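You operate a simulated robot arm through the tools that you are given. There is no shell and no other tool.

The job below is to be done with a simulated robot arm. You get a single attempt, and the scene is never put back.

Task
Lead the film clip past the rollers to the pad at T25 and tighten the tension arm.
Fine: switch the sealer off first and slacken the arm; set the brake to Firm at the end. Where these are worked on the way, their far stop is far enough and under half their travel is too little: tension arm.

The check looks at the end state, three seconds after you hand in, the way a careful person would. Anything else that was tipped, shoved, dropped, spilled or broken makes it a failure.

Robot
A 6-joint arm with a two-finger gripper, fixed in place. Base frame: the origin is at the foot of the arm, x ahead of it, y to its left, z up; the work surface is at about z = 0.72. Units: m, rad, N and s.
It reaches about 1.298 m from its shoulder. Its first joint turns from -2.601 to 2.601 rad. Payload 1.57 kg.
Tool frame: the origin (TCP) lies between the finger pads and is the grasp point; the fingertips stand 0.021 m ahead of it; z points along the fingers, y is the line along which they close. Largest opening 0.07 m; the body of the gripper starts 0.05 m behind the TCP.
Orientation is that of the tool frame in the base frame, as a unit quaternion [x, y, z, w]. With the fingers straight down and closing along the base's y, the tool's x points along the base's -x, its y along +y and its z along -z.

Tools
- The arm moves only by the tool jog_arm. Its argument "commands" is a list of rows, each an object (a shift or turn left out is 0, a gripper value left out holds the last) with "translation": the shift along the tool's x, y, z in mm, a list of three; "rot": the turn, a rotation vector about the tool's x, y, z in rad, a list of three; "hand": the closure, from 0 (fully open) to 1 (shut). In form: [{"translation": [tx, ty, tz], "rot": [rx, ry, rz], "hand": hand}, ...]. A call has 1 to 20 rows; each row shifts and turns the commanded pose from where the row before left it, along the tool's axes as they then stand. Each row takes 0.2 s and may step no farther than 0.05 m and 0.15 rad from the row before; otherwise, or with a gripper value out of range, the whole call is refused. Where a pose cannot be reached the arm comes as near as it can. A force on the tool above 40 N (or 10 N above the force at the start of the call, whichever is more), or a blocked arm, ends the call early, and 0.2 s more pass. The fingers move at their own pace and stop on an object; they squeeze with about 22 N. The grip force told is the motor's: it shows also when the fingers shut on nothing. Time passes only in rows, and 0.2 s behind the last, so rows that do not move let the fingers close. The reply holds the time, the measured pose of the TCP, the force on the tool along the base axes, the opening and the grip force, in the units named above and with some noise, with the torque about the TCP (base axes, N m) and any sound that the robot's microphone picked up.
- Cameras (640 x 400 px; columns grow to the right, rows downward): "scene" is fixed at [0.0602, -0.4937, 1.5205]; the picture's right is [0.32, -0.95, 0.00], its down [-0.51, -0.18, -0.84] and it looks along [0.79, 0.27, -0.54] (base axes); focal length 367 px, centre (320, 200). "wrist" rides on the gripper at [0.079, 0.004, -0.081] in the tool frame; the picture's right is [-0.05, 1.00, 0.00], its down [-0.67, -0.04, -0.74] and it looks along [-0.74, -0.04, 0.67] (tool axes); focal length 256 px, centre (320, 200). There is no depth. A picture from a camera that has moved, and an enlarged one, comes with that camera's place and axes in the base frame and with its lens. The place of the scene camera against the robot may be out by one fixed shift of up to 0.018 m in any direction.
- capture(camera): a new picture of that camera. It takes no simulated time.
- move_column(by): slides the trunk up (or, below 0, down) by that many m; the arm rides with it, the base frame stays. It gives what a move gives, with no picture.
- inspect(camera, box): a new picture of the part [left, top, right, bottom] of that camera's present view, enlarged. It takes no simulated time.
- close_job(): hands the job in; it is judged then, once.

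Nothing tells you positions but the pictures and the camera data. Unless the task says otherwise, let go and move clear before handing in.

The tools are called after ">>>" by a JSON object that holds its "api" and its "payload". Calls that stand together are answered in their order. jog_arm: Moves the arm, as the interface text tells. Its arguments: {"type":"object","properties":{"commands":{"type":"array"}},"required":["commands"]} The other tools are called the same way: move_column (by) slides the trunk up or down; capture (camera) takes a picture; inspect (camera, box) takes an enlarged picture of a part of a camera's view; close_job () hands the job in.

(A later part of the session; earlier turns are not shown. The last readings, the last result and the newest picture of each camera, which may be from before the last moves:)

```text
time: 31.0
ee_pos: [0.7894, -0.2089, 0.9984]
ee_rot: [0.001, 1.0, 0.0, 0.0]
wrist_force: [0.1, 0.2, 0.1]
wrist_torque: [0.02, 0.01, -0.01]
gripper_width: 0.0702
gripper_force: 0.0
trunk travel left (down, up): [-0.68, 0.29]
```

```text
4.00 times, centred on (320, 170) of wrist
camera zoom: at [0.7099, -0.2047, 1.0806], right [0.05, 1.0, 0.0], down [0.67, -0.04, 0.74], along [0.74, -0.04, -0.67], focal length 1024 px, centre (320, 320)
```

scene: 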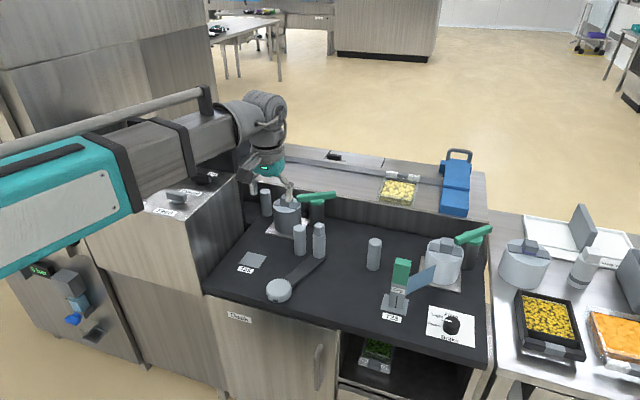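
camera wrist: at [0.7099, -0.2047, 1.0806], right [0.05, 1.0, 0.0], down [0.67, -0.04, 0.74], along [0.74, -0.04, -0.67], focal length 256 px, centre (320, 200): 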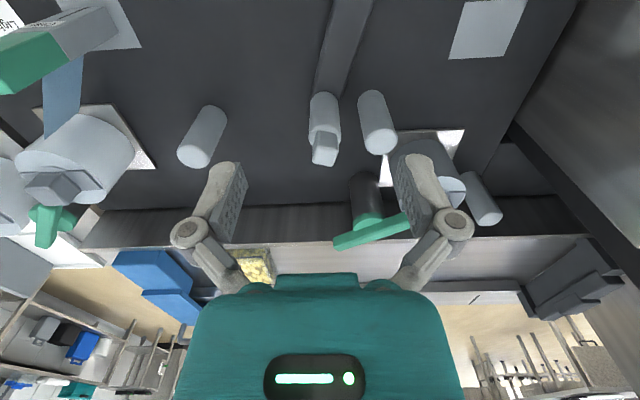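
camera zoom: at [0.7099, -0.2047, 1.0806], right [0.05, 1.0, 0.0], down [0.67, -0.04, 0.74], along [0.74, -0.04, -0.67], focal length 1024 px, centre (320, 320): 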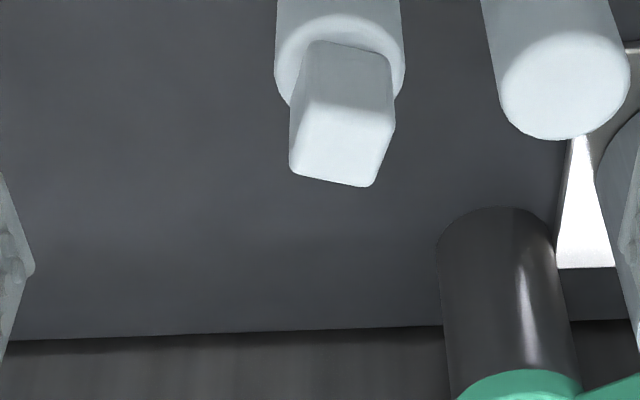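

The handle cube is turned with the arm by about 17° and sits at about (0.893, -0.208), with its top at z of 0.84 to 0.86. I'll align with it and come down partway.

>>> {"api": "jog_arm", "payload": {"commands": [{"translation": [-45, 0, 0]}, {"translation": [-45, 0, 0]}, {"translation": [-13, 1, 0]}, {"rot": [0, 0, 0.14]}, {"rot": [0, 0, 0.14]}, {}]}}

>>> {"api": "move_column", "payload": {"by": -0.12}}

>>> {"api": "capture", "payload": {"camera": "wrist"}}

>>> {"api": "inspect", "payload": {"camera": "scene", "box": [240, 160, 360, 260]}}

```text
time: 32.4
ee_pos: [0.8943, -0.2075, 0.9975]
ee_rot: [0.141, 0.99, 0.0, 0.001]
wrist_force: [0.1, -0.1, -0.6]
wrist_torque: [0.01, -0.01, -0.02]
gripper_width: 0.07
gripper_force: 0.0
out of reach, approached as far as the arm can: row 1
trunk travel left (down, up): [-0.68, 0.29]
```

```text
time: 33.9
ee_pos: [0.8928, -0.2074, 0.8772]
ee_rot: [0.14, 0.99, 0.0, 0.001]
wrist_force: [-0.1, 0.2, 1.1]
wrist_torque: [0.01, 0.0, 0.0]
gripper_width: 0.0701
gripper_force: 0.0
trunk travel left (down, up): [-0.56, 0.41]
```

```text
taken
camera wrist: at [0.8188, -0.1806, 0.9607], right [0.33, 0.94, 0.0], down [0.63, -0.22, 0.74], along [0.7, -0.24, -0.67], focal length 256 px, centre (320, 200)
```

wrist: 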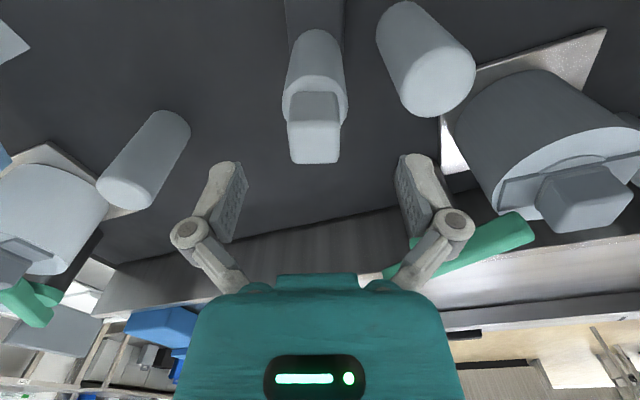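

```text
4.00 times, centred on (300, 210) of scene
camera zoom: at [0.0602, -0.4937, 1.5205], right [0.32, -0.95, 0.0], down [-0.51, -0.18, -0.84], along [0.79, 0.27, -0.54], focal length 1468 px, centre (400, 160)
```

zoom: 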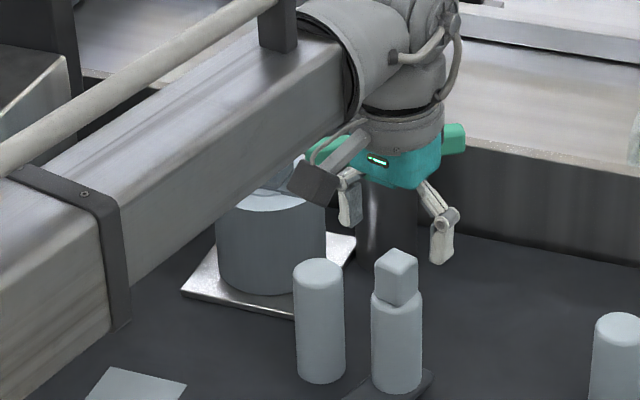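

Before going lower I need to check the forearm's clearance over the control cabinet.

>>> {"api": "capture", "payload": {"camera": "scene"}}

>>> {"api": "inspect", "payload": {"camera": "scene", "box": [60, 120, 300, 270]}}

```text
taken
```

scene: 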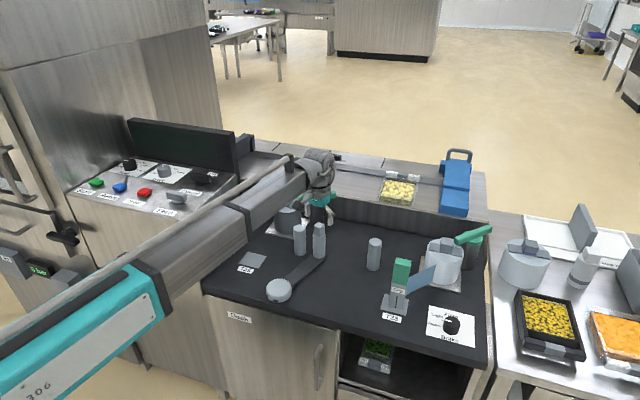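

```text
2.67 times, centred on (180, 195) of scene
camera zoom: at [0.0602, -0.4937, 1.5205], right [0.32, -0.95, 0.0], down [-0.51, -0.18, -0.84], along [0.79, 0.27, -0.54], focal length 978 px, centre (693, 213)
```

zoom: 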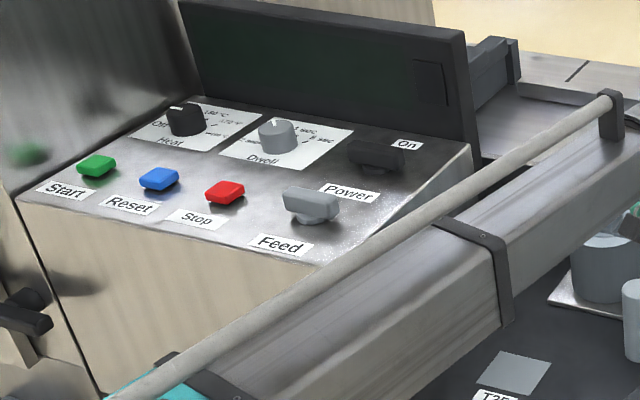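

The forearm passes beside the cabinet and well above the deck items. I'll lower onto the handle and grip it.

>>> {"api": "move_column", "payload": {"by": -0.033}}

>>> {"api": "capture", "payload": {"camera": "wrist"}}

>>> {"api": "inspect", "payload": {"camera": "scene", "box": [240, 160, 360, 260]}}

```text
time: 34.6
ee_pos: [0.8929, -0.206, 0.8448]
ee_rot: [0.14, 0.99, 0.0, -0.001]
wrist_force: [0.0, -0.3, 0.5]
wrist_torque: [0.0, 0.01, 0.03]
gripper_width: 0.0702
gripper_force: 0.2
trunk travel left (down, up): [-0.527, 0.443]
```

```text
taken
camera wrist: at [0.8187, -0.1805, 0.9277], right [0.33, 0.94, 0.0], down [0.63, -0.22, 0.74], along [0.7, -0.24, -0.67], focal length 256 px, centre (320, 200)
```

wrist: 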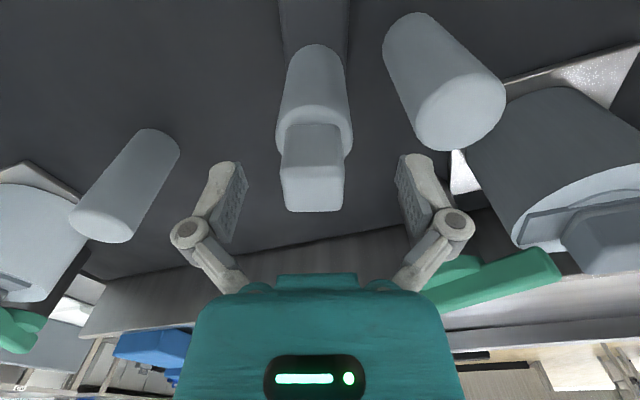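

```text
4.00 times, centred on (300, 210) of scene
camera zoom: at [0.0602, -0.4937, 1.5205], right [0.32, -0.95, 0.0], down [-0.51, -0.18, -0.84], along [0.79, 0.27, -0.54], focal length 1468 px, centre (400, 160)
```

zoom: 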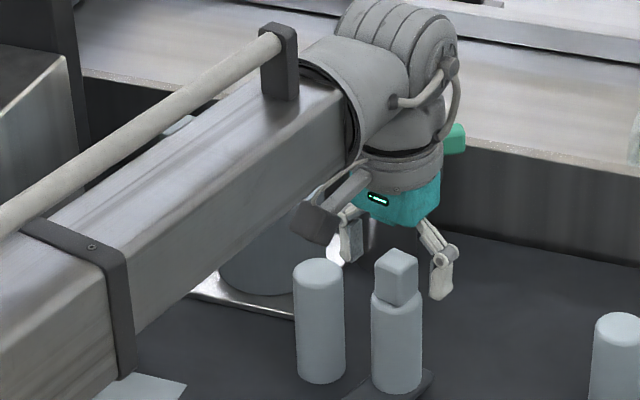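

The handle is nicely between the fingers. I'll nudge 4 mm forward, drop 3 mm and close.

>>> {"api": "jog_arm", "payload": {"commands": [{"translation": [-4, -3, 0]}, {}]}}

>>> {"api": "move_column", "payload": {"by": -0.003}}

>>> {"api": "jog_arm", "payload": {"commands": [{"hand": 0.4}, {"hand": 0.6}, {"hand": 0.8}, {"hand": 1.0}, {}]}}

>>> {"api": "capture", "payload": {"camera": "wrist"}}

```text
time: 35.2
ee_pos: [0.8969, -0.2117, 0.8455]
ee_rot: [0.14, 0.99, 0.0, -0.001]
wrist_force: [0.1, 0.0, 0.4]
wrist_torque: [-0.01, -0.03, 0.0]
gripper_width: 0.0699
gripper_force: 0.0
trunk travel left (down, up): [-0.527, 0.443]
```

```text
time: 35.8
ee_pos: [0.8971, -0.2113, 0.8431]
ee_rot: [0.14, 0.99, -0.001, 0.0]
wrist_force: [-0.5, -0.8, 0.1]
wrist_torque: [0.0, -0.01, 0.02]
gripper_width: 0.0703
gripper_force: 0.1
trunk travel left (down, up): [-0.524, 0.446]
```

```text
time: 37.0
ee_pos: [0.897, -0.2112, 0.8433]
ee_rot: [0.14, 0.99, 0.0, 0.0]
wrist_force: [1.0, 1.2, 1.0]
wrist_torque: [0.04, -0.01, -0.36]
gripper_width: 0.0264
gripper_force: 32.3
trunk travel left (down, up): [-0.524, 0.446]
```

```text
taken
camera wrist: at [0.8214, -0.1846, 0.9247], right [0.33, 0.94, 0.0], down [0.63, -0.22, 0.74], along [0.7, -0.24, -0.67], focal length 256 px, centre (320, 200)
```

wrist: 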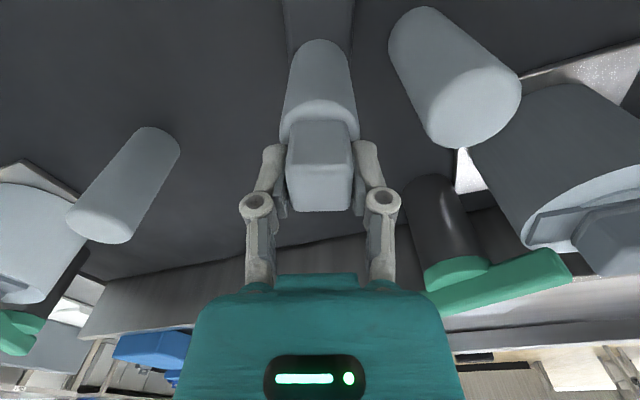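

Gripped on the handle (26 mm). I'll swing clockwise (towards -y) along the arc about the pivot, starting with a small step.

>>> {"api": "jog_arm", "payload": {"commands": [{"rot": [0, 0, 0.029]}, {"translation": [0.06, -5.1, 0], "rot": [0, 0, 0.025]}, {"translation": [0.06, -5.1, 0], "rot": [0, 0, 0.025]}, {}]}}

```text
time: 38.0
ee_pos: [0.893, -0.2207, 0.8419]
ee_rot: [0.179, 0.984, 0.0, 0.0]
wrist_force: [7.6, 1.0, 4.7]
wrist_torque: [0.41, 0.62, -0.34]
gripper_width: 0.0259
gripper_force: 32.0
trunk travel left (down, up): [-0.524, 0.446]
```

The arm moves freely clockwise. I'll continue the swing in stages and watch the force.

>>> {"api": "jog_arm", "payload": {"commands": [{"translation": [1.0, -20.3, 0], "rot": [0, 0, 0.1]}, {"translation": [1.0, -20.3, 0], "rot": [0, 0, 0.1]}, {}]}}

>>> {"api": "capture", "payload": {"camera": "scene"}}

```text
time: 38.8
ee_pos: [0.8754, -0.2564, 0.8412]
ee_rot: [0.277, 0.961, 0.0, 0.0]
wrist_force: [-0.4, 2.6, 0.1]
wrist_torque: [-0.29, -0.57, -0.44]
gripper_width: 0.026
gripper_force: 31.8
trunk travel left (down, up): [-0.524, 0.446]
```

```text
taken
```

scene: 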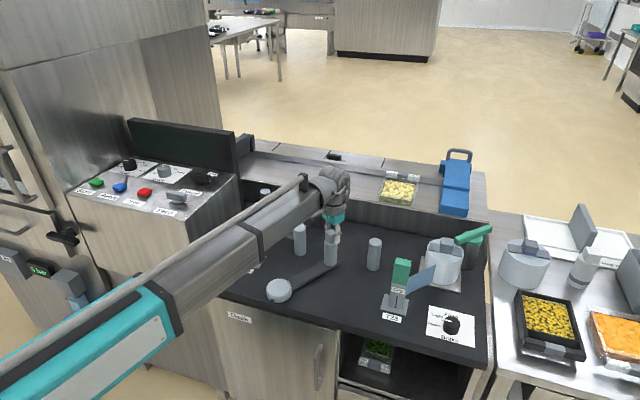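

>>> {"api": "jog_arm", "payload": {"commands": [{"translation": [1.0, -20.3, 0], "rot": [0, 0, 0.1]}, {"translation": [1.0, -20.3, 0], "rot": [0, 0, 0.1]}, {"translation": [1.0, -20.3, 0], "rot": [0, 0, 0.1]}, {}]}}

```text
time: 39.8
ee_pos: [0.8347, -0.3016, 0.842]
ee_rot: [0.418, 0.908, 0.0, 0.001]
wrist_force: [8.4, -5.5, 5.7]
wrist_torque: [0.03, -0.04, -0.43]
gripper_width: 0.0261
gripper_force: 31.7
trunk travel left (down, up): [-0.524, 0.446]
```

>>> {"api": "jog_arm", "payload": {"commands": [{"translation": [1.0, -20.3, 0], "rot": [0, 0, 0.1]}, {"translation": [1.0, -20.3, 0], "rot": [0, 0, 0.1]}, {}]}}

>>> {"api": "capture", "payload": {"camera": "scene"}}

```text
time: 40.6
ee_pos: [0.8014, -0.3248, 0.8415]
ee_rot: [0.506, 0.862, 0.0, -0.001]
wrist_force: [-5.5, 10.4, -6.6]
wrist_torque: [-0.21, -0.25, -0.34]
gripper_width: 0.0261
gripper_force: 32.2
trunk travel left (down, up): [-0.524, 0.446]
```

```text
taken
```

scene: 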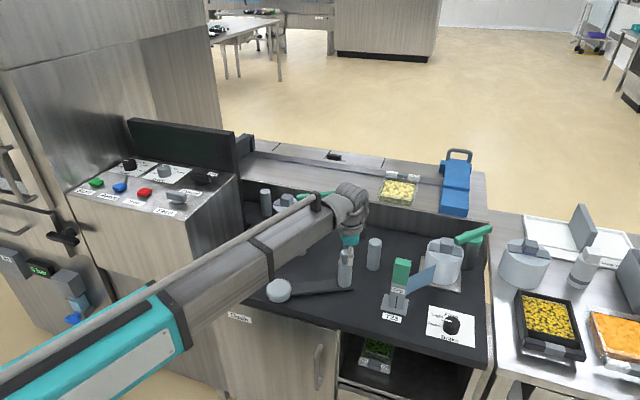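

>>> {"api": "jog_arm", "payload": {"commands": [{"translation": [2.0, -20.3, 0], "rot": [0, 0, 0.1]}, {"translation": [1.0, -20.3, 0], "rot": [0, 0, 0.1]}, {}]}}

```text
time: 41.4
ee_pos: [0.763, -0.3405, 0.8423]
ee_rot: [0.589, 0.808, 0.0, 0.0]
wrist_force: [-2.3, 14.1, -6.7]
wrist_torque: [0.59, -0.01, -0.4]
gripper_width: 0.0267
gripper_force: 32.0
trunk travel left (down, up): [-0.524, 0.446]
```

>>> {"api": "jog_arm", "payload": {"commands": [{"translation": [2.0, -20.0, 0], "rot": [0, 0, 0.1]}, {"translation": [1.5, -20.0, 0], "rot": [0, 0, 0.1]}, {}]}}

>>> {"api": "capture", "payload": {"camera": "scene"}}

```text
time: 42.2
ee_pos: [0.7227, -0.3472, 0.842]
ee_rot: [0.667, 0.745, 0.0, -0.001]
wrist_force: [-1.5, 22.4, -8.8]
wrist_torque: [0.35, -0.02, -0.46]
gripper_width: 0.0264
gripper_force: 32.1
trunk travel left (down, up): [-0.524, 0.446]
```

```text
taken
```

scene: 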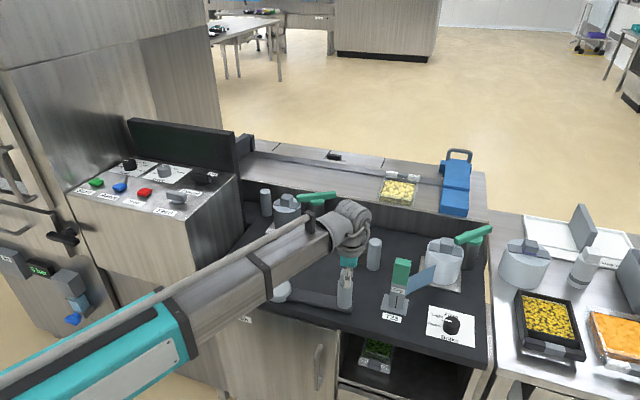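

The arm is now at about -84°. I'll relieve the radial load by 2 mm and carry on slowly, looking for a stop.

>>> {"api": "jog_arm", "payload": {"commands": [{"translation": [2.0, 0, 0]}, {"translation": [0.7, -10.0, 0], "rot": [0, 0, 0.05]}, {"translation": [0.7, -10.0, 0], "rot": [0, 0, 0.05]}, {}]}}

```text
time: 43.2
ee_pos: [0.7097, -0.348, 0.8417]
ee_rot: [0.703, 0.712, 0.004, 0.004]
wrist_force: [6.9, 3.4, 3.5]
wrist_torque: [0.16, -0.3, -0.41]
gripper_width: 0.0259
gripper_force: 32.1
trunk travel left (down, up): [-0.524, 0.446]
stopped in row 4: the force on the tool passed its limit at 42 N (the readings are from after the stop); the commanded pose is now the measured one
```

It stopped with 42 N at an arm angle of about -88°, so this should be the slack end stop. I'll check the picture, then release.

>>> {"api": "inspect", "payload": {"camera": "scene", "box": [240, 220, 440, 345]}}

>>> {"api": "capture", "payload": {"camera": "wrist"}}

```text
3.20 times, centred on (340, 282) of scene
camera zoom: at [0.0602, -0.4937, 1.5205], right [0.32, -0.95, 0.0], down [-0.51, -0.18, -0.84], along [0.79, 0.27, -0.54], focal length 1174 px, centre (256, -64)
```

zoom: 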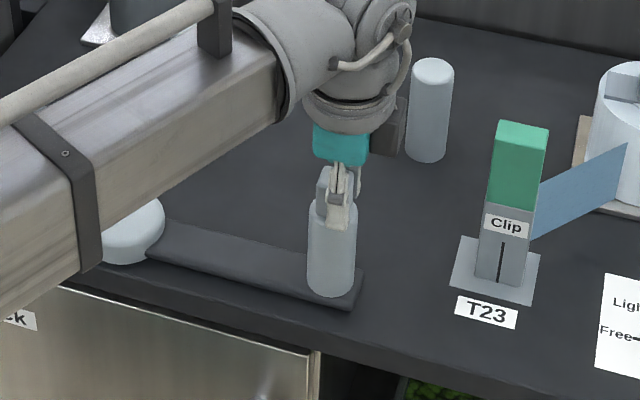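

```text
taken
camera wrist: at [0.7119, -0.2681, 0.9245], right [1.0, -0.04, 0.01], down [-0.04, -0.67, 0.75], along [-0.02, -0.75, -0.67], focal length 256 px, centre (320, 200)
```

wrist: 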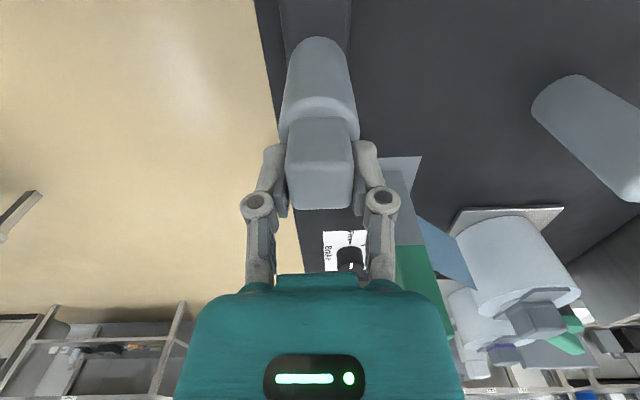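

The slack stop is reached: the arm lies along the front edge, leaving a clear channel in front of the fixed rollers. I'll release, raise and look at the clip from closer.

>>> {"api": "jog_arm", "payload": {"commands": [{"hand": 0.5}, {"hand": 0.0}, {}, {}, {}]}}

>>> {"api": "move_column", "payload": {"by": 0.2}}

>>> {"api": "jog_arm", "payload": {"commands": [{"rot": [0, 0, -0.14]}, {"rot": [0, 0, -0.14]}, {"rot": [0, 0, -0.14]}, {"rot": [0, 0, -0.14]}, {"rot": [0, 0, -0.14]}, {"rot": [0, 0, -0.14]}, {"rot": [0, 0, -0.14]}, {"rot": [0, 0, -0.14]}, {"rot": [0, 0, -0.14]}, {"rot": [0, 0, -0.14]}, {"rot": [0, 0, -0.14]}, {"rot": [0, 0, -0.02]}, {}]}}

>>> {"api": "capture", "payload": {"camera": "scene"}}

>>> {"api": "capture", "payload": {"camera": "wrist"}}

```text
time: 44.4
ee_pos: [0.7089, -0.349, 0.8441]
ee_rot: [0.703, 0.712, 0.004, 0.004]
wrist_force: [-0.8, 0.4, -0.3]
wrist_torque: [0.0, -0.02, -0.02]
gripper_width: 0.0699
gripper_force: 0.0
trunk travel left (down, up): [-0.524, 0.446]
```

```text
time: 46.5
ee_pos: [0.7079, -0.3489, 1.0422]
ee_rot: [0.703, 0.711, 0.003, 0.005]
wrist_force: [0.3, -0.6, -0.8]
wrist_torque: [0.0, -0.03, -0.01]
gripper_width: 0.0703
gripper_force: 0.0
trunk travel left (down, up): [-0.724, 0.246]
```

```text
time: 49.3
ee_pos: [0.708, -0.3467, 1.0433]
ee_rot: [0.0, 1.0, -0.001, 0.006]
wrist_force: [0.2, 0.3, 0.4]
wrist_torque: [0.01, -0.01, 0.01]
gripper_width: 0.0699
gripper_force: 0.0
trunk travel left (down, up): [-0.724, 0.246]
```

```text
taken
```

scene: 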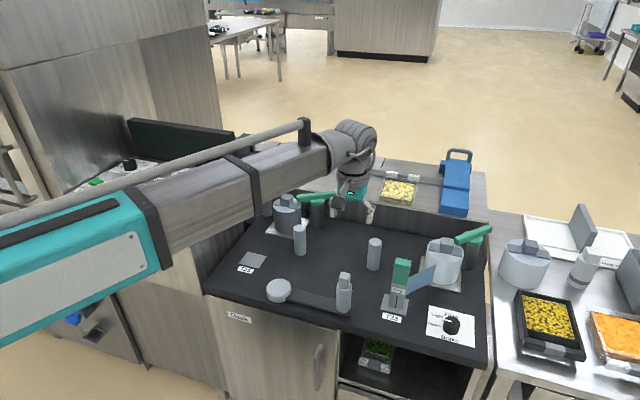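

```text
taken
camera wrist: at [0.6277, -0.3433, 1.1239], right [0.05, 1.0, 0.0], down [0.66, -0.03, 0.75], along [0.75, -0.04, -0.66], focal length 256 px, centre (320, 200)
```

wrist: 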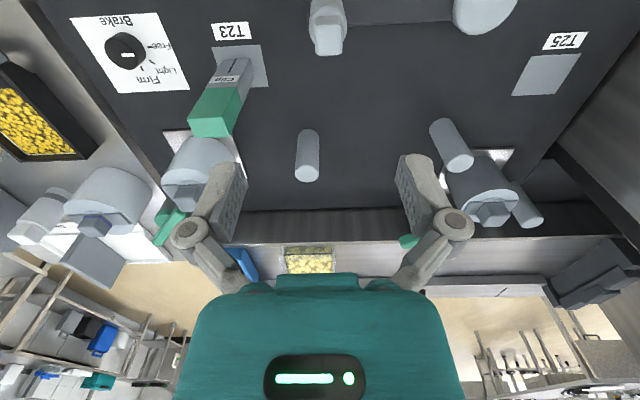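

The slack arm is staying in place. I'll correct the slight tool tilt and move in front of the clip for a clean view.

>>> {"api": "jog_arm", "payload": {"commands": [{"translation": [0, -40, 0], "rot": [0, 0.011, 0]}, {"translation": [0, -45, 0]}, {"translation": [0, -38, 0]}, {}]}}

>>> {"api": "capture", "payload": {"camera": "wrist"}}

>>> {"api": "inspect", "payload": {"camera": "wrist", "box": [240, 50, 400, 150]}}

```text
time: 50.3
ee_pos: [0.7069, -0.4721, 1.0423]
ee_rot: [0.0, 1.0, -0.001, -0.001]
wrist_force: [-0.6, -0.3, -0.3]
wrist_torque: [0.02, 0.01, 0.01]
gripper_width: 0.07
gripper_force: 0.1
trunk travel left (down, up): [-0.724, 0.246]
```

```text
taken
camera wrist: at [0.6272, -0.4681, 1.1247], right [0.05, 1.0, 0.0], down [0.67, -0.03, 0.74], along [0.74, -0.04, -0.67], focal length 256 px, centre (320, 200)
```

wrist: 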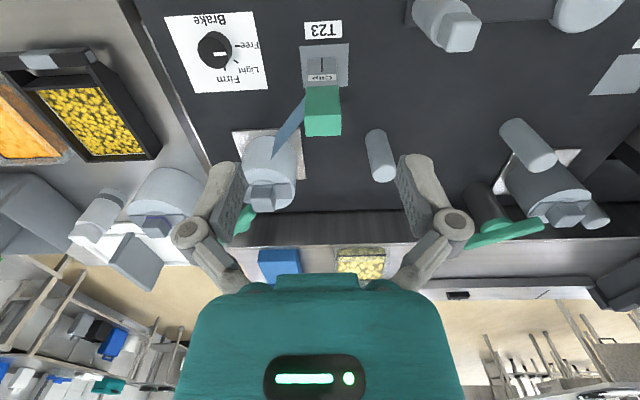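

```text
4.00 times, centred on (320, 100) of wrist
camera zoom: at [0.6272, -0.4681, 1.1247], right [0.05, 1.0, 0.0], down [0.67, -0.03, 0.74], along [0.74, -0.04, -0.67], focal length 1024 px, centre (320, 600)
```

zoom: 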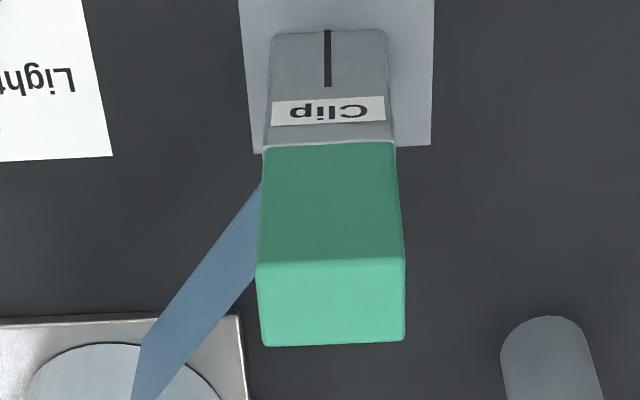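

The clip is about 38 mm (y) by 25 mm (x), its top is at z of about 0.887, and it's centred near (0.774, -0.473). I'll move over it and descend partway.

>>> {"api": "jog_arm", "payload": {"commands": [{"translation": [-40, -1, 0]}, {"translation": [-27, -0.5, 0]}, {}]}}

>>> {"api": "move_column", "payload": {"by": -0.11}}

>>> {"api": "capture", "payload": {"camera": "wrist"}}

>>> {"api": "inspect", "payload": {"camera": "scene", "box": [350, 200, 480, 310]}}

```text
time: 51.1
ee_pos: [0.7745, -0.4742, 1.0424]
ee_rot: [0.0, 1.0, -0.001, 0.0]
wrist_force: [0.8, 0.0, 0.3]
wrist_torque: [0.03, 0.04, -0.01]
gripper_width: 0.07
gripper_force: 0.0
trunk travel left (down, up): [-0.724, 0.246]
```

```text
time: 52.5
ee_pos: [0.7752, -0.4737, 0.9324]
ee_rot: [0.0, 1.0, -0.001, 0.0]
wrist_force: [-0.8, -0.7, 0.2]
wrist_torque: [0.0, -0.03, -0.05]
gripper_width: 0.0699
gripper_force: 0.0
trunk travel left (down, up): [-0.614, 0.356]
```

```text
taken
camera wrist: at [0.6949, -0.4695, 1.0148], right [0.05, 1.0, 0.0], down [0.67, -0.03, 0.74], along [0.74, -0.04, -0.67], focal length 256 px, centre (320, 200)
```

wrist: 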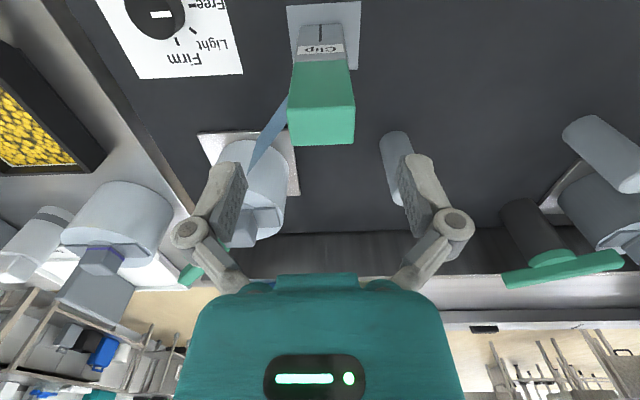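

```text
3.64 times, centred on (415, 255) of scene
camera zoom: at [0.0602, -0.4937, 1.5205], right [0.32, -0.95, 0.0], down [-0.51, -0.18, -0.84], along [0.79, 0.27, -0.54], focal length 1334 px, centre (-26, 0)
```

zoom: 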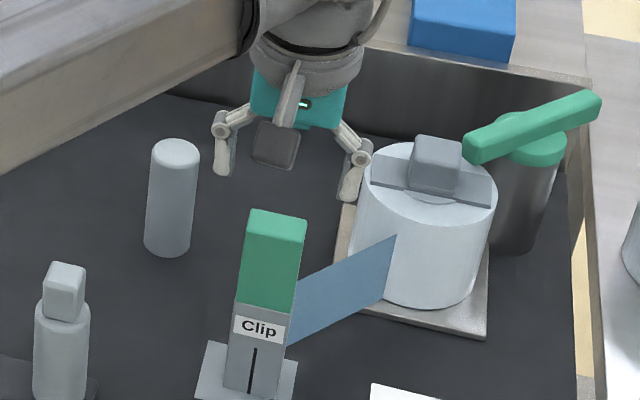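

Estimates agree. I'll lower 49 mm so the fingers hold only the top of the green block above the film, then close.

>>> {"api": "move_column", "payload": {"by": -0.049}}

>>> {"api": "jog_arm", "payload": {"commands": [{"hand": 0.3}, {"hand": 0.5}, {"hand": 0.7}, {"hand": 1.0}, {}]}}

>>> {"api": "capture", "payload": {"camera": "wrist"}}

>>> {"api": "inspect", "payload": {"camera": "scene", "box": [350, 200, 480, 310]}}

```text
time: 53.5
ee_pos: [0.7746, -0.474, 0.883]
ee_rot: [0.0, 1.0, 0.0, 0.0]
wrist_force: [-0.2, -0.5, 0.8]
wrist_torque: [-0.01, -0.01, 0.0]
gripper_width: 0.07
gripper_force: 0.1
trunk travel left (down, up): [-0.565, 0.405]
```

```text
time: 54.7
ee_pos: [0.7746, -0.4732, 0.8832]
ee_rot: [0.0, 1.0, -0.002, 0.0]
wrist_force: [-0.2, 1.0, 1.3]
wrist_torque: [0.05, -0.04, 0.02]
gripper_width: 0.0398
gripper_force: 21.6
trunk travel left (down, up): [-0.565, 0.405]
```

```text
taken
camera wrist: at [0.6949, -0.4694, 0.9658], right [0.05, 1.0, 0.0], down [0.67, -0.03, 0.74], along [0.74, -0.04, -0.67], focal length 256 px, centre (320, 200)
```

wrist: 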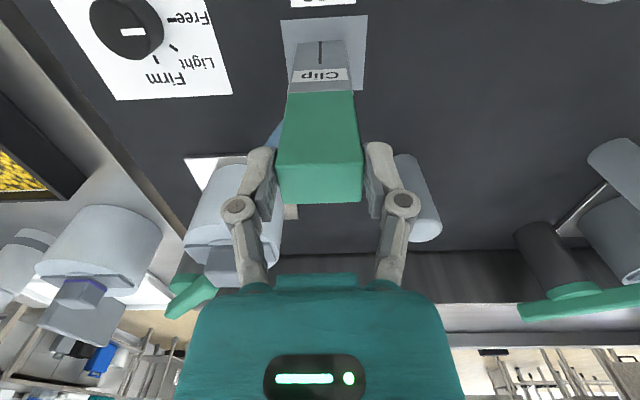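

```text
3.64 times, centred on (415, 255) of scene
camera zoom: at [0.0602, -0.4937, 1.5205], right [0.32, -0.95, 0.0], down [-0.51, -0.18, -0.84], along [0.79, 0.27, -0.54], focal length 1334 px, centre (-26, 0)
```

zoom: 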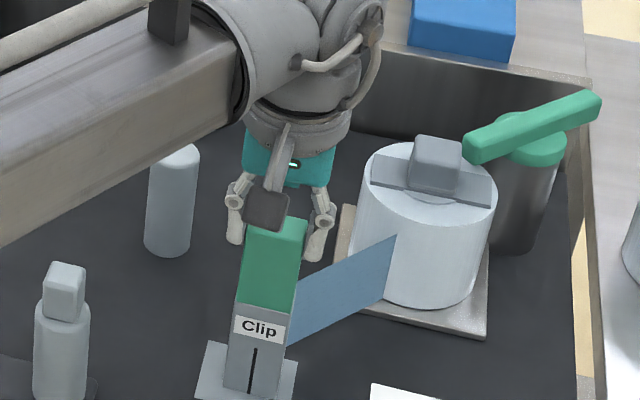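

Gripped on the clip at 39.8 mm. I'll lift gently by 20 mm.

>>> {"api": "jog_arm", "payload": {"commands": [{}, {}]}}

>>> {"api": "move_column", "payload": {"by": 0.005}}

>>> {"api": "move_column", "payload": {"by": 0.015}}

>>> {"api": "inspect", "payload": {"camera": "scene", "box": [350, 200, 480, 330]}}

```text
time: 55.3
ee_pos: [0.7741, -0.4743, 0.8838]
ee_rot: [0.0, 1.0, -0.001, 0.001]
wrist_force: [0.8, 0.7, 1.1]
wrist_torque: [0.05, 0.0, 0.0]
gripper_width: 0.0397
gripper_force: 21.7
trunk travel left (down, up): [-0.565, 0.405]
```

```text
time: 55.8
ee_pos: [0.7753, -0.4743, 0.8872]
ee_rot: [0.0, 1.0, -0.001, -0.001]
wrist_force: [0.4, 0.1, -2.5]
wrist_torque: [0.01, 0.05, -0.01]
gripper_width: 0.0401
gripper_force: 22.2
trunk travel left (down, up): [-0.57, 0.4]
```

```text
time: 56.4
ee_pos: [0.7748, -0.4731, 0.9041]
ee_rot: [0.0, 1.0, 0.0, 0.0]
wrist_force: [-0.7, 0.0, -2.9]
wrist_torque: [0.02, 0.03, 0.04]
gripper_width: 0.0396
gripper_force: 21.6
trunk travel left (down, up): [-0.585, 0.385]
```

```text
3.08 times, centred on (415, 265) of scene
camera zoom: at [0.0602, -0.4937, 1.5205], right [0.32, -0.95, 0.0], down [-0.51, -0.18, -0.84], along [0.79, 0.27, -0.54], focal length 1129 px, centre (28, 0)
```

zoom: 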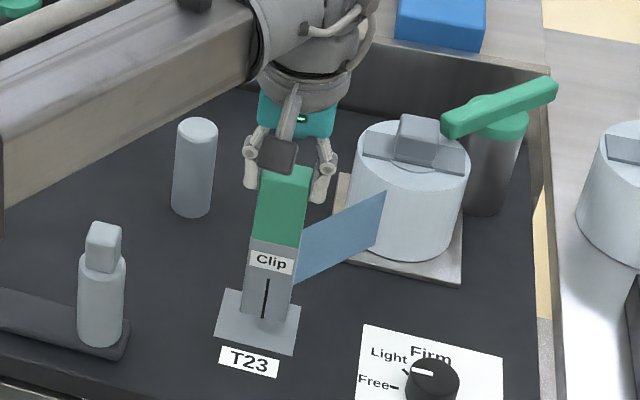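

Lifted cleanly, with about 3 N of weight. I'll lead it left in front of roller A, keeping the slack arm's roller on the near side.

>>> {"api": "jog_arm", "payload": {"commands": [{"translation": [-4, 25, 0]}, {"translation": [-4, 25, 0]}, {"translation": [-4, 25, 0]}, {"translation": [-4, 25, 0]}, {"translation": [-4, 25, 0]}, {"translation": [-4, 25, 0]}, {}]}}

>>> {"api": "capture", "payload": {"camera": "scene"}}

>>> {"api": "capture", "payload": {"camera": "wrist"}}

```text
time: 58.0
ee_pos: [0.7971, -0.3236, 0.9021]
ee_rot: [0.0, 1.0, -0.002, -0.001]
wrist_force: [0.1, 0.2, -2.2]
wrist_torque: [0.02, 0.03, -0.02]
gripper_width: 0.0399
gripper_force: 22.0
trunk travel left (down, up): [-0.585, 0.385]
```

```text
taken
```

scene: 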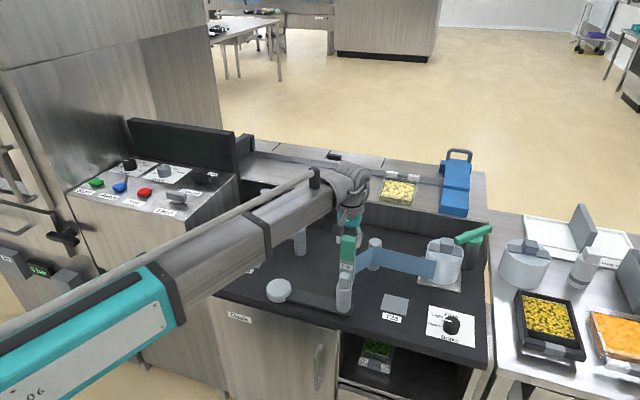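

```text
taken
camera wrist: at [0.7175, -0.3199, 0.9856], right [0.05, 1.0, 0.0], down [0.67, -0.03, 0.74], along [0.74, -0.04, -0.67], focal length 256 px, centre (320, 200)
```

wrist: 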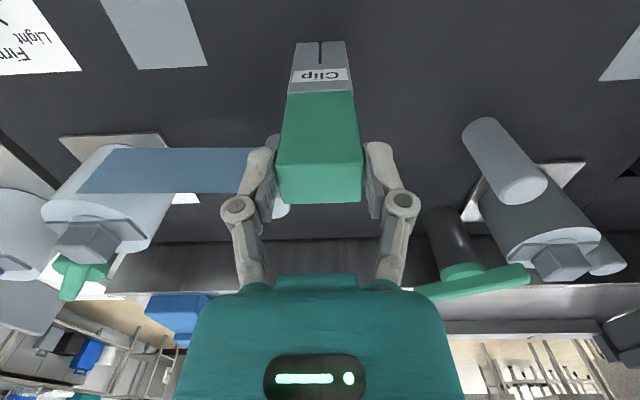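

>>> {"api": "inspect", "payload": {"camera": "scene", "box": [310, 200, 480, 320]}}

>>> {"api": "inspect", "payload": {"camera": "wrist", "box": [60, 120, 320, 260]}}

```text
3.33 times, centred on (395, 260) of scene
camera zoom: at [0.0602, -0.4937, 1.5205], right [0.32, -0.95, 0.0], down [-0.51, -0.18, -0.84], along [0.79, 0.27, -0.54], focal length 1223 px, centre (70, 0)
```

zoom: 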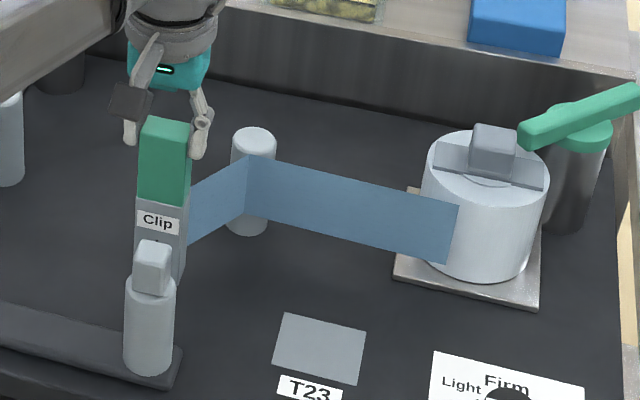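

```text
2.46 times, centred on (190, 190) of wrist
camera zoom: at [0.7175, -0.3199, 0.9856], right [0.05, 1.0, 0.0], down [0.67, -0.03, 0.74], along [0.74, -0.04, -0.67], focal length 630 px, centre (640, 225)
```

zoom: 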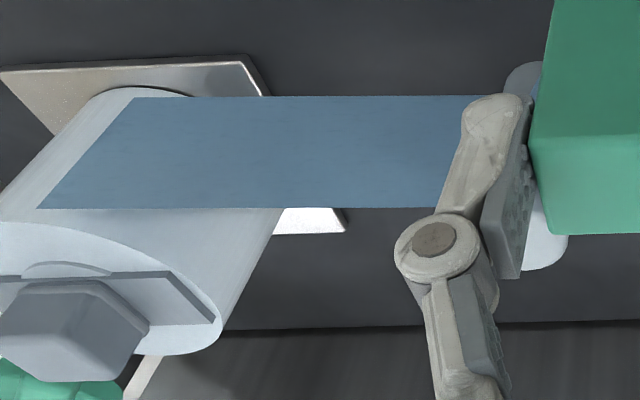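

The film now bends around the near side of roller A, so it's routed correctly. I'll continue left past roller B at the same offset.

>>> {"api": "jog_arm", "payload": {"commands": [{"translation": [0, 25, 0]}, {"translation": [0, 25, 0]}, {"translation": [0, 25, 0]}, {"translation": [0, 25, 0]}, {"translation": [0, 25, 0]}, {"translation": [0, 25, 0]}, {"translation": [0, 25, 0]}, {"translation": [0, 25, 0]}, {}]}}

>>> {"api": "capture", "payload": {"camera": "scene"}}

>>> {"api": "capture", "payload": {"camera": "wrist"}}

```text
time: 60.0
ee_pos: [0.7993, -0.1228, 0.9036]
ee_rot: [0.0, 1.0, -0.001, -0.001]
wrist_force: [0.0, 0.3, -2.9]
wrist_torque: [-0.03, 0.0, -0.01]
gripper_width: 0.0397
gripper_force: 21.7
trunk travel left (down, up): [-0.585, 0.385]
```

```text
taken
```

scene: 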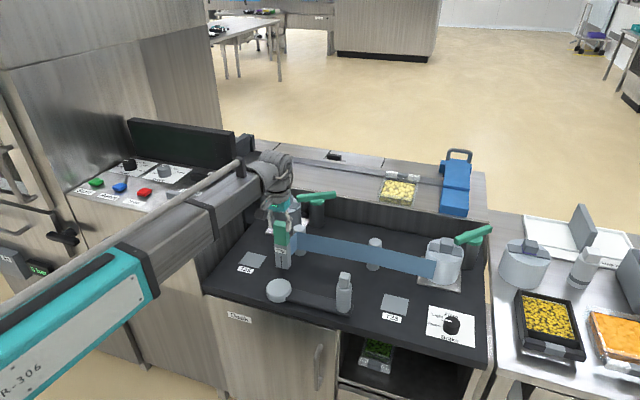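

```text
taken
camera wrist: at [0.7194, -0.1191, 0.9856], right [0.05, 1.0, 0.0], down [0.67, -0.03, 0.74], along [0.74, -0.04, -0.67], focal length 256 px, centre (320, 200)
```

wrist: 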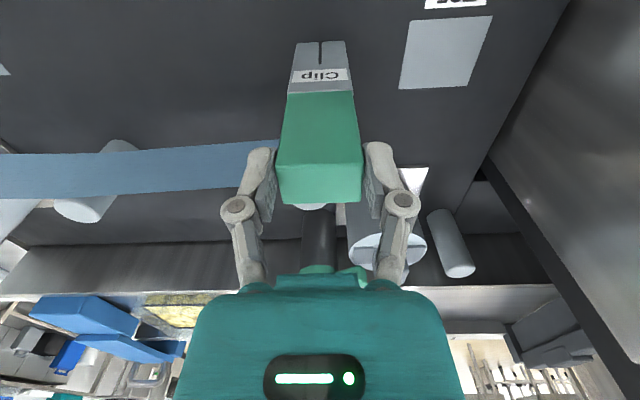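

The film runs past A and is reaching B. T25 measures (0.809, -0.010) again, so I'll move over the pad.

>>> {"api": "jog_arm", "payload": {"commands": [{"translation": [-2, 23, 0]}, {"translation": [-2, 23, 0]}, {"translation": [-2, 23, 0]}, {"translation": [-2, 23, 0]}, {"translation": [-1, 20, 0]}, {}]}}

>>> {"api": "capture", "payload": {"camera": "scene"}}

>>> {"api": "capture", "payload": {"camera": "wrist"}}

>>> {"api": "inspect", "payload": {"camera": "scene", "box": [220, 190, 360, 310]}}

>>> {"api": "inspect", "payload": {"camera": "wrist", "box": [240, 0, 400, 100]}}

```text
time: 61.4
ee_pos: [0.807, -0.0117, 0.9021]
ee_rot: [0.001, 1.0, -0.001, -0.001]
wrist_force: [-0.1, 0.1, -2.3]
wrist_torque: [0.01, -0.02, 0.03]
gripper_width: 0.0399
gripper_force: 21.7
trunk travel left (down, up): [-0.585, 0.385]
```

```text
taken
```

scene: 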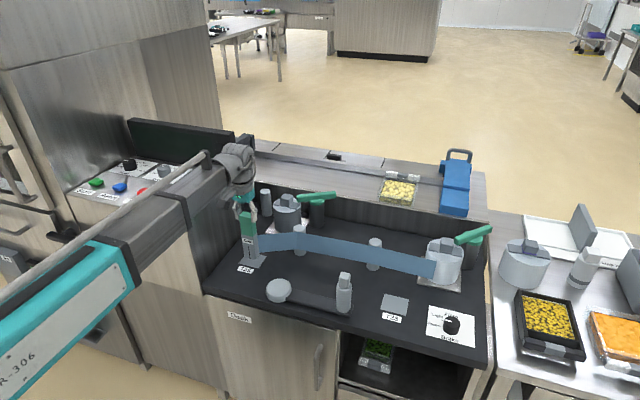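

```text
taken
camera wrist: at [0.7274, -0.0068, 0.9855], right [0.05, 1.0, 0.0], down [0.67, -0.03, 0.74], along [0.74, -0.04, -0.67], focal length 256 px, centre (320, 200)
```

wrist: 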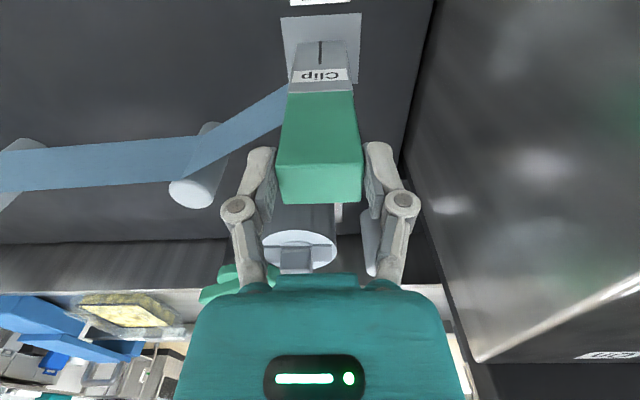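

```text
3.33 times, centred on (290, 250) of scene
camera zoom: at [0.0602, -0.4937, 1.5205], right [0.32, -0.95, 0.0], down [-0.51, -0.18, -0.84], along [0.79, 0.27, -0.54], focal length 1223 px, centre (420, 33)
```

zoom: 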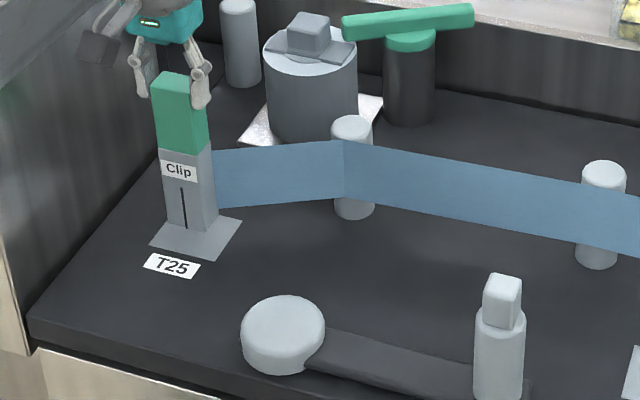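

```text
4.00 times, centred on (320, 50) of wrist
camera zoom: at [0.7274, -0.0068, 0.9855], right [0.05, 1.0, 0.0], down [0.67, -0.03, 0.74], along [0.74, -0.04, -0.67], focal length 1024 px, centre (320, 800)
```

zoom: 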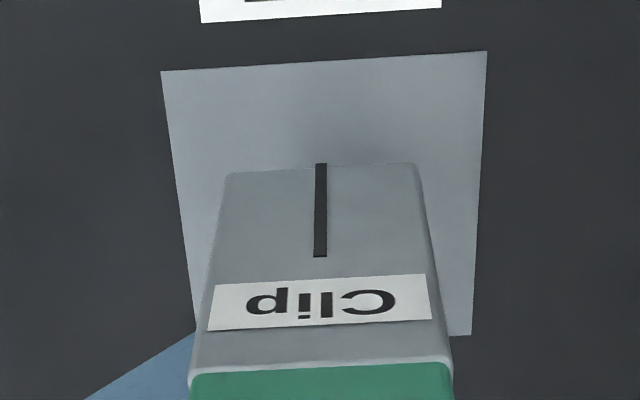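

The film now passes in front of both A and B. The clip is within about 2 mm of the pad centre, so I'll trim that and lower it.

>>> {"api": "jog_arm", "payload": {"commands": [{"translation": [-2, 1, 0]}, {}]}}

>>> {"api": "move_column", "payload": {"by": -0.018}}

>>> {"api": "move_column", "payload": {"by": -0.002}}

>>> {"api": "inspect", "payload": {"camera": "wrist", "box": [240, 0, 400, 100]}}

>>> {"api": "inspect", "payload": {"camera": "scene", "box": [220, 190, 360, 310]}}

```text
time: 62.0
ee_pos: [0.8087, -0.0115, 0.9029]
ee_rot: [0.0, 1.0, -0.001, 0.0]
wrist_force: [0.0, -0.1, -3.5]
wrist_torque: [-0.03, 0.03, 0.0]
gripper_width: 0.0397
gripper_force: 22.8
trunk travel left (down, up): [-0.585, 0.385]
```

```text
time: 62.7
ee_pos: [0.8099, -0.0118, 0.885]
ee_rot: [0.0, 1.0, -0.001, -0.001]
wrist_force: [0.3, 0.3, -3.0]
wrist_torque: [-0.01, 0.03, 0.02]
gripper_width: 0.0397
gripper_force: 21.3
trunk travel left (down, up): [-0.567, 0.403]
```

```text
time: 63.2
ee_pos: [0.8092, -0.0112, 0.8843]
ee_rot: [0.0, 1.0, -0.001, 0.0]
wrist_force: [0.7, 0.4, 2.0]
wrist_torque: [-0.05, -0.17, 0.0]
gripper_width: 0.0398
gripper_force: 22.0
trunk travel left (down, up): [-0.565, 0.405]
```

```text
4.00 times, centred on (320, 50) of wrist
camera zoom: at [0.73, -0.0069, 0.9658], right [0.05, 1.0, 0.0], down [0.67, -0.03, 0.74], along [0.74, -0.04, -0.67], focal length 1024 px, centre (320, 800)
```

zoom: 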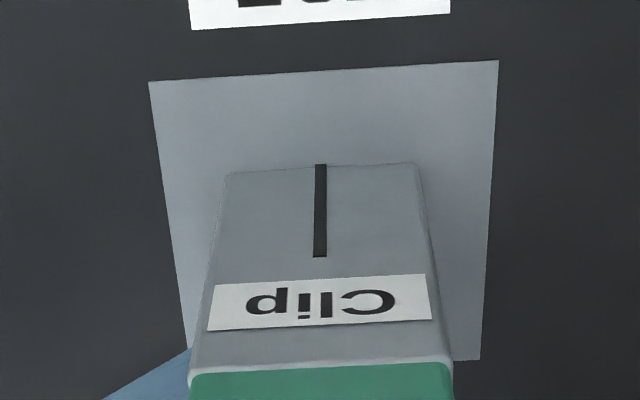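

```text
3.33 times, centred on (290, 250) of scene
camera zoom: at [0.0602, -0.4937, 1.5205], right [0.32, -0.95, 0.0], down [-0.51, -0.18, -0.84], along [0.79, 0.27, -0.54], focal length 1223 px, centre (420, 33)
```

zoom: 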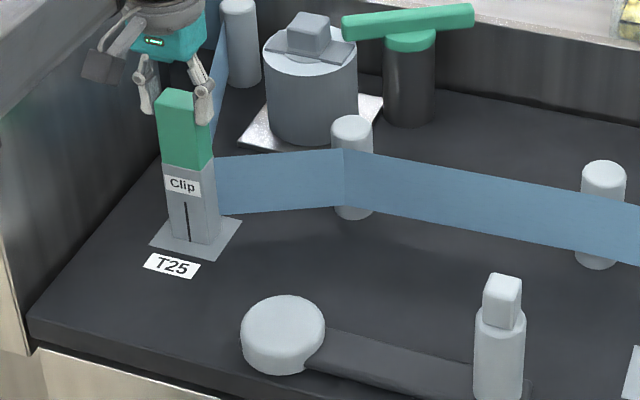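

The clip is down on the T25 pad. A second strip of film has appeared behind the clip, so I'll look closer before letting go.

>>> {"api": "inspect", "payload": {"camera": "scene", "box": [235, 180, 315, 260]}}

>>> {"api": "capture", "payload": {"camera": "wrist"}}

>>> {"api": "capture", "payload": {"camera": "scene"}}

```text
5.00 times, centred on (275, 220) of scene
camera zoom: at [0.0602, -0.4937, 1.5205], right [0.32, -0.95, 0.0], down [-0.51, -0.18, -0.84], along [0.79, 0.27, -0.54], focal length 1834 px, centre (545, 100)
```

zoom: 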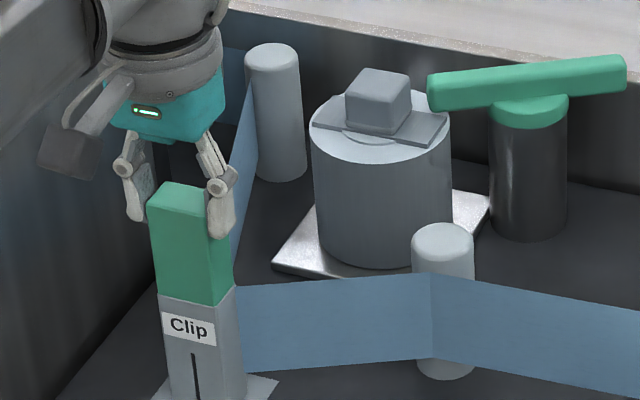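

```text
taken
camera wrist: at [0.73, -0.0069, 0.9658], right [0.05, 1.0, 0.0], down [0.67, -0.03, 0.74], along [0.74, -0.04, -0.67], focal length 256 px, centre (320, 200)
```

wrist: 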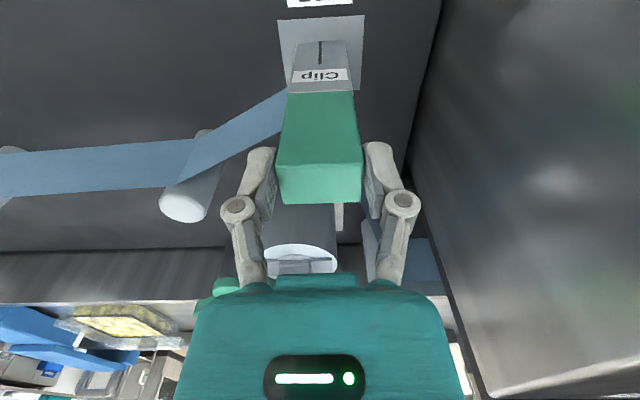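

```text
taken
```

scene: 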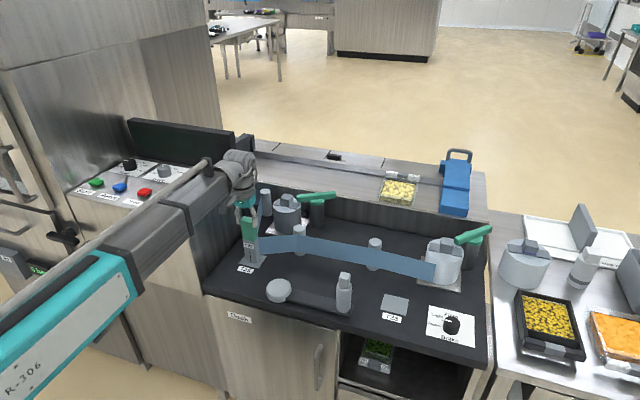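

With the clip seated, the film continues from it around the left side of roller C to the sealer, so the threading is complete. I'll release the clip and rise straight up.

>>> {"api": "jog_arm", "payload": {"commands": [{"hand": 0.4}, {"hand": 0.2}, {"hand": 0.0}, {}, {}]}}

>>> {"api": "move_column", "payload": {"by": 0.12}}

>>> {"api": "capture", "payload": {"camera": "scene"}}

>>> {"api": "capture", "payload": {"camera": "wrist"}}

```text
time: 64.4
ee_pos: [0.8083, -0.0113, 0.883]
ee_rot: [-0.001, 1.0, -0.001, 0.0]
wrist_force: [0.5, 0.2, -0.1]
wrist_torque: [0.0, 0.01, 0.03]
gripper_width: 0.07
gripper_force: 0.1
trunk travel left (down, up): [-0.565, 0.405]
```

```text
time: 65.9
ee_pos: [0.8086, -0.0114, 1.0029]
ee_rot: [0.001, 1.0, -0.001, 0.0]
wrist_force: [0.1, 0.1, -0.4]
wrist_torque: [0.0, -0.03, 0.0]
gripper_width: 0.0701
gripper_force: 0.0
trunk travel left (down, up): [-0.685, 0.285]
```

```text
taken
```

scene: 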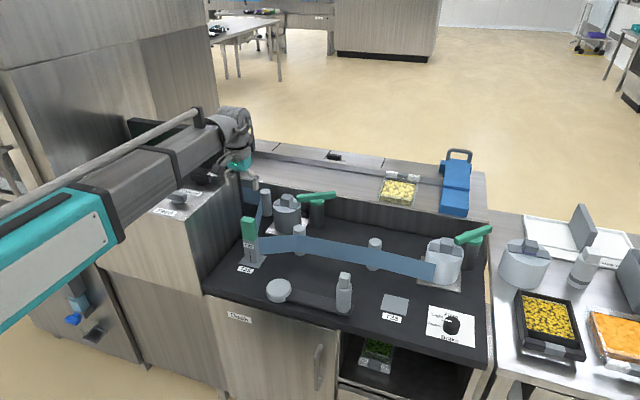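

```text
taken
camera wrist: at [0.73, -0.0069, 1.0856], right [0.05, 1.0, 0.0], down [0.67, -0.03, 0.74], along [0.74, -0.04, -0.67], focal length 256 px, centre (320, 200)
```

wrist: 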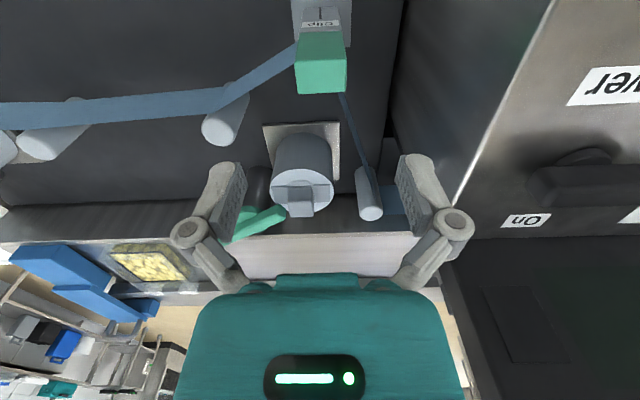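

The clip stands on its own on T25 with the film threaded. I'll return to the tension arm's handle to swing it back to tight.

>>> {"api": "jog_arm", "payload": {"commands": [{"translation": [10, -40, 0]}, {"translation": [10, -40, 0]}, {"translation": [10, -40, 0]}, {"translation": [10, -40, 0]}, {"translation": [10, -40, 0]}, {"translation": [10, -40, 0]}, {"translation": [15, -40, 0]}, {"translation": [15, -40, 0]}, {"translation": [9.6, -17.6, 0]}, {}]}}

>>> {"api": "jog_arm", "payload": {"commands": [{"rot": [0, 0, 0.14]}, {"rot": [0, 0, 0.14]}, {"rot": [0, 0, 0.14]}, {"rot": [0, 0, 0.14]}, {"rot": [0, 0, 0.14]}, {"rot": [0, 0, 0.14]}, {"rot": [0, 0, 0.14]}, {"rot": [0, 0, 0.14]}, {"rot": [0, 0, 0.14]}, {"rot": [0, 0, 0.14]}, {"rot": [0, 0, 0.14]}, {}]}}

>>> {"api": "capture", "payload": {"camera": "wrist"}}

>>> {"api": "capture", "payload": {"camera": "scene"}}

```text
time: 68.1
ee_pos: [0.7088, -0.3489, 1.0036]
ee_rot: [0.0, 1.0, -0.001, 0.0]
wrist_force: [0.2, 0.0, -0.8]
wrist_torque: [-0.01, 0.0, -0.01]
gripper_width: 0.0701
gripper_force: 0.1
out of reach, approached as far as the arm can: row 2
trunk travel left (down, up): [-0.685, 0.285]
```

```text
time: 70.7
ee_pos: [0.7089, -0.3483, 1.0028]
ee_rot: [0.697, 0.717, -0.001, 0.001]
wrist_force: [0.8, -0.7, -0.4]
wrist_torque: [-0.01, -0.03, 0.01]
gripper_width: 0.0704
gripper_force: 0.1
trunk travel left (down, up): [-0.685, 0.285]
```

```text
taken
camera wrist: at [0.7111, -0.2694, 1.0855], right [1.0, -0.02, 0.0], down [-0.02, -0.67, 0.75], along [-0.02, -0.75, -0.67], focal length 256 px, centre (320, 200)
```

wrist: 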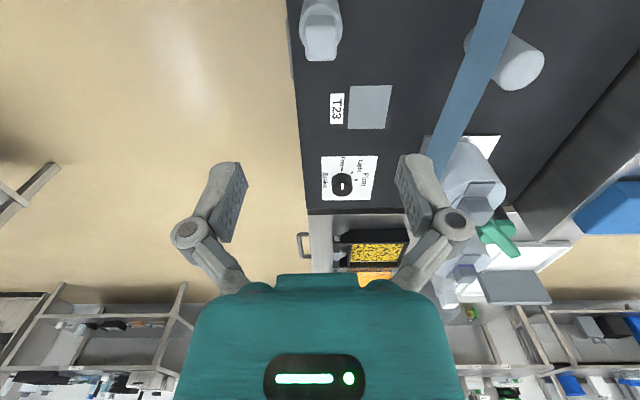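

```text
taken
```

scene: 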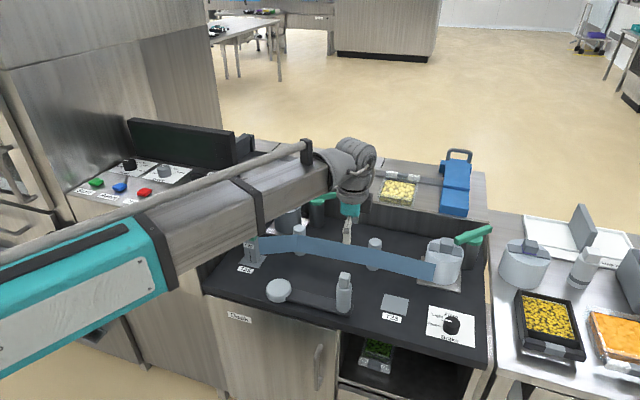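

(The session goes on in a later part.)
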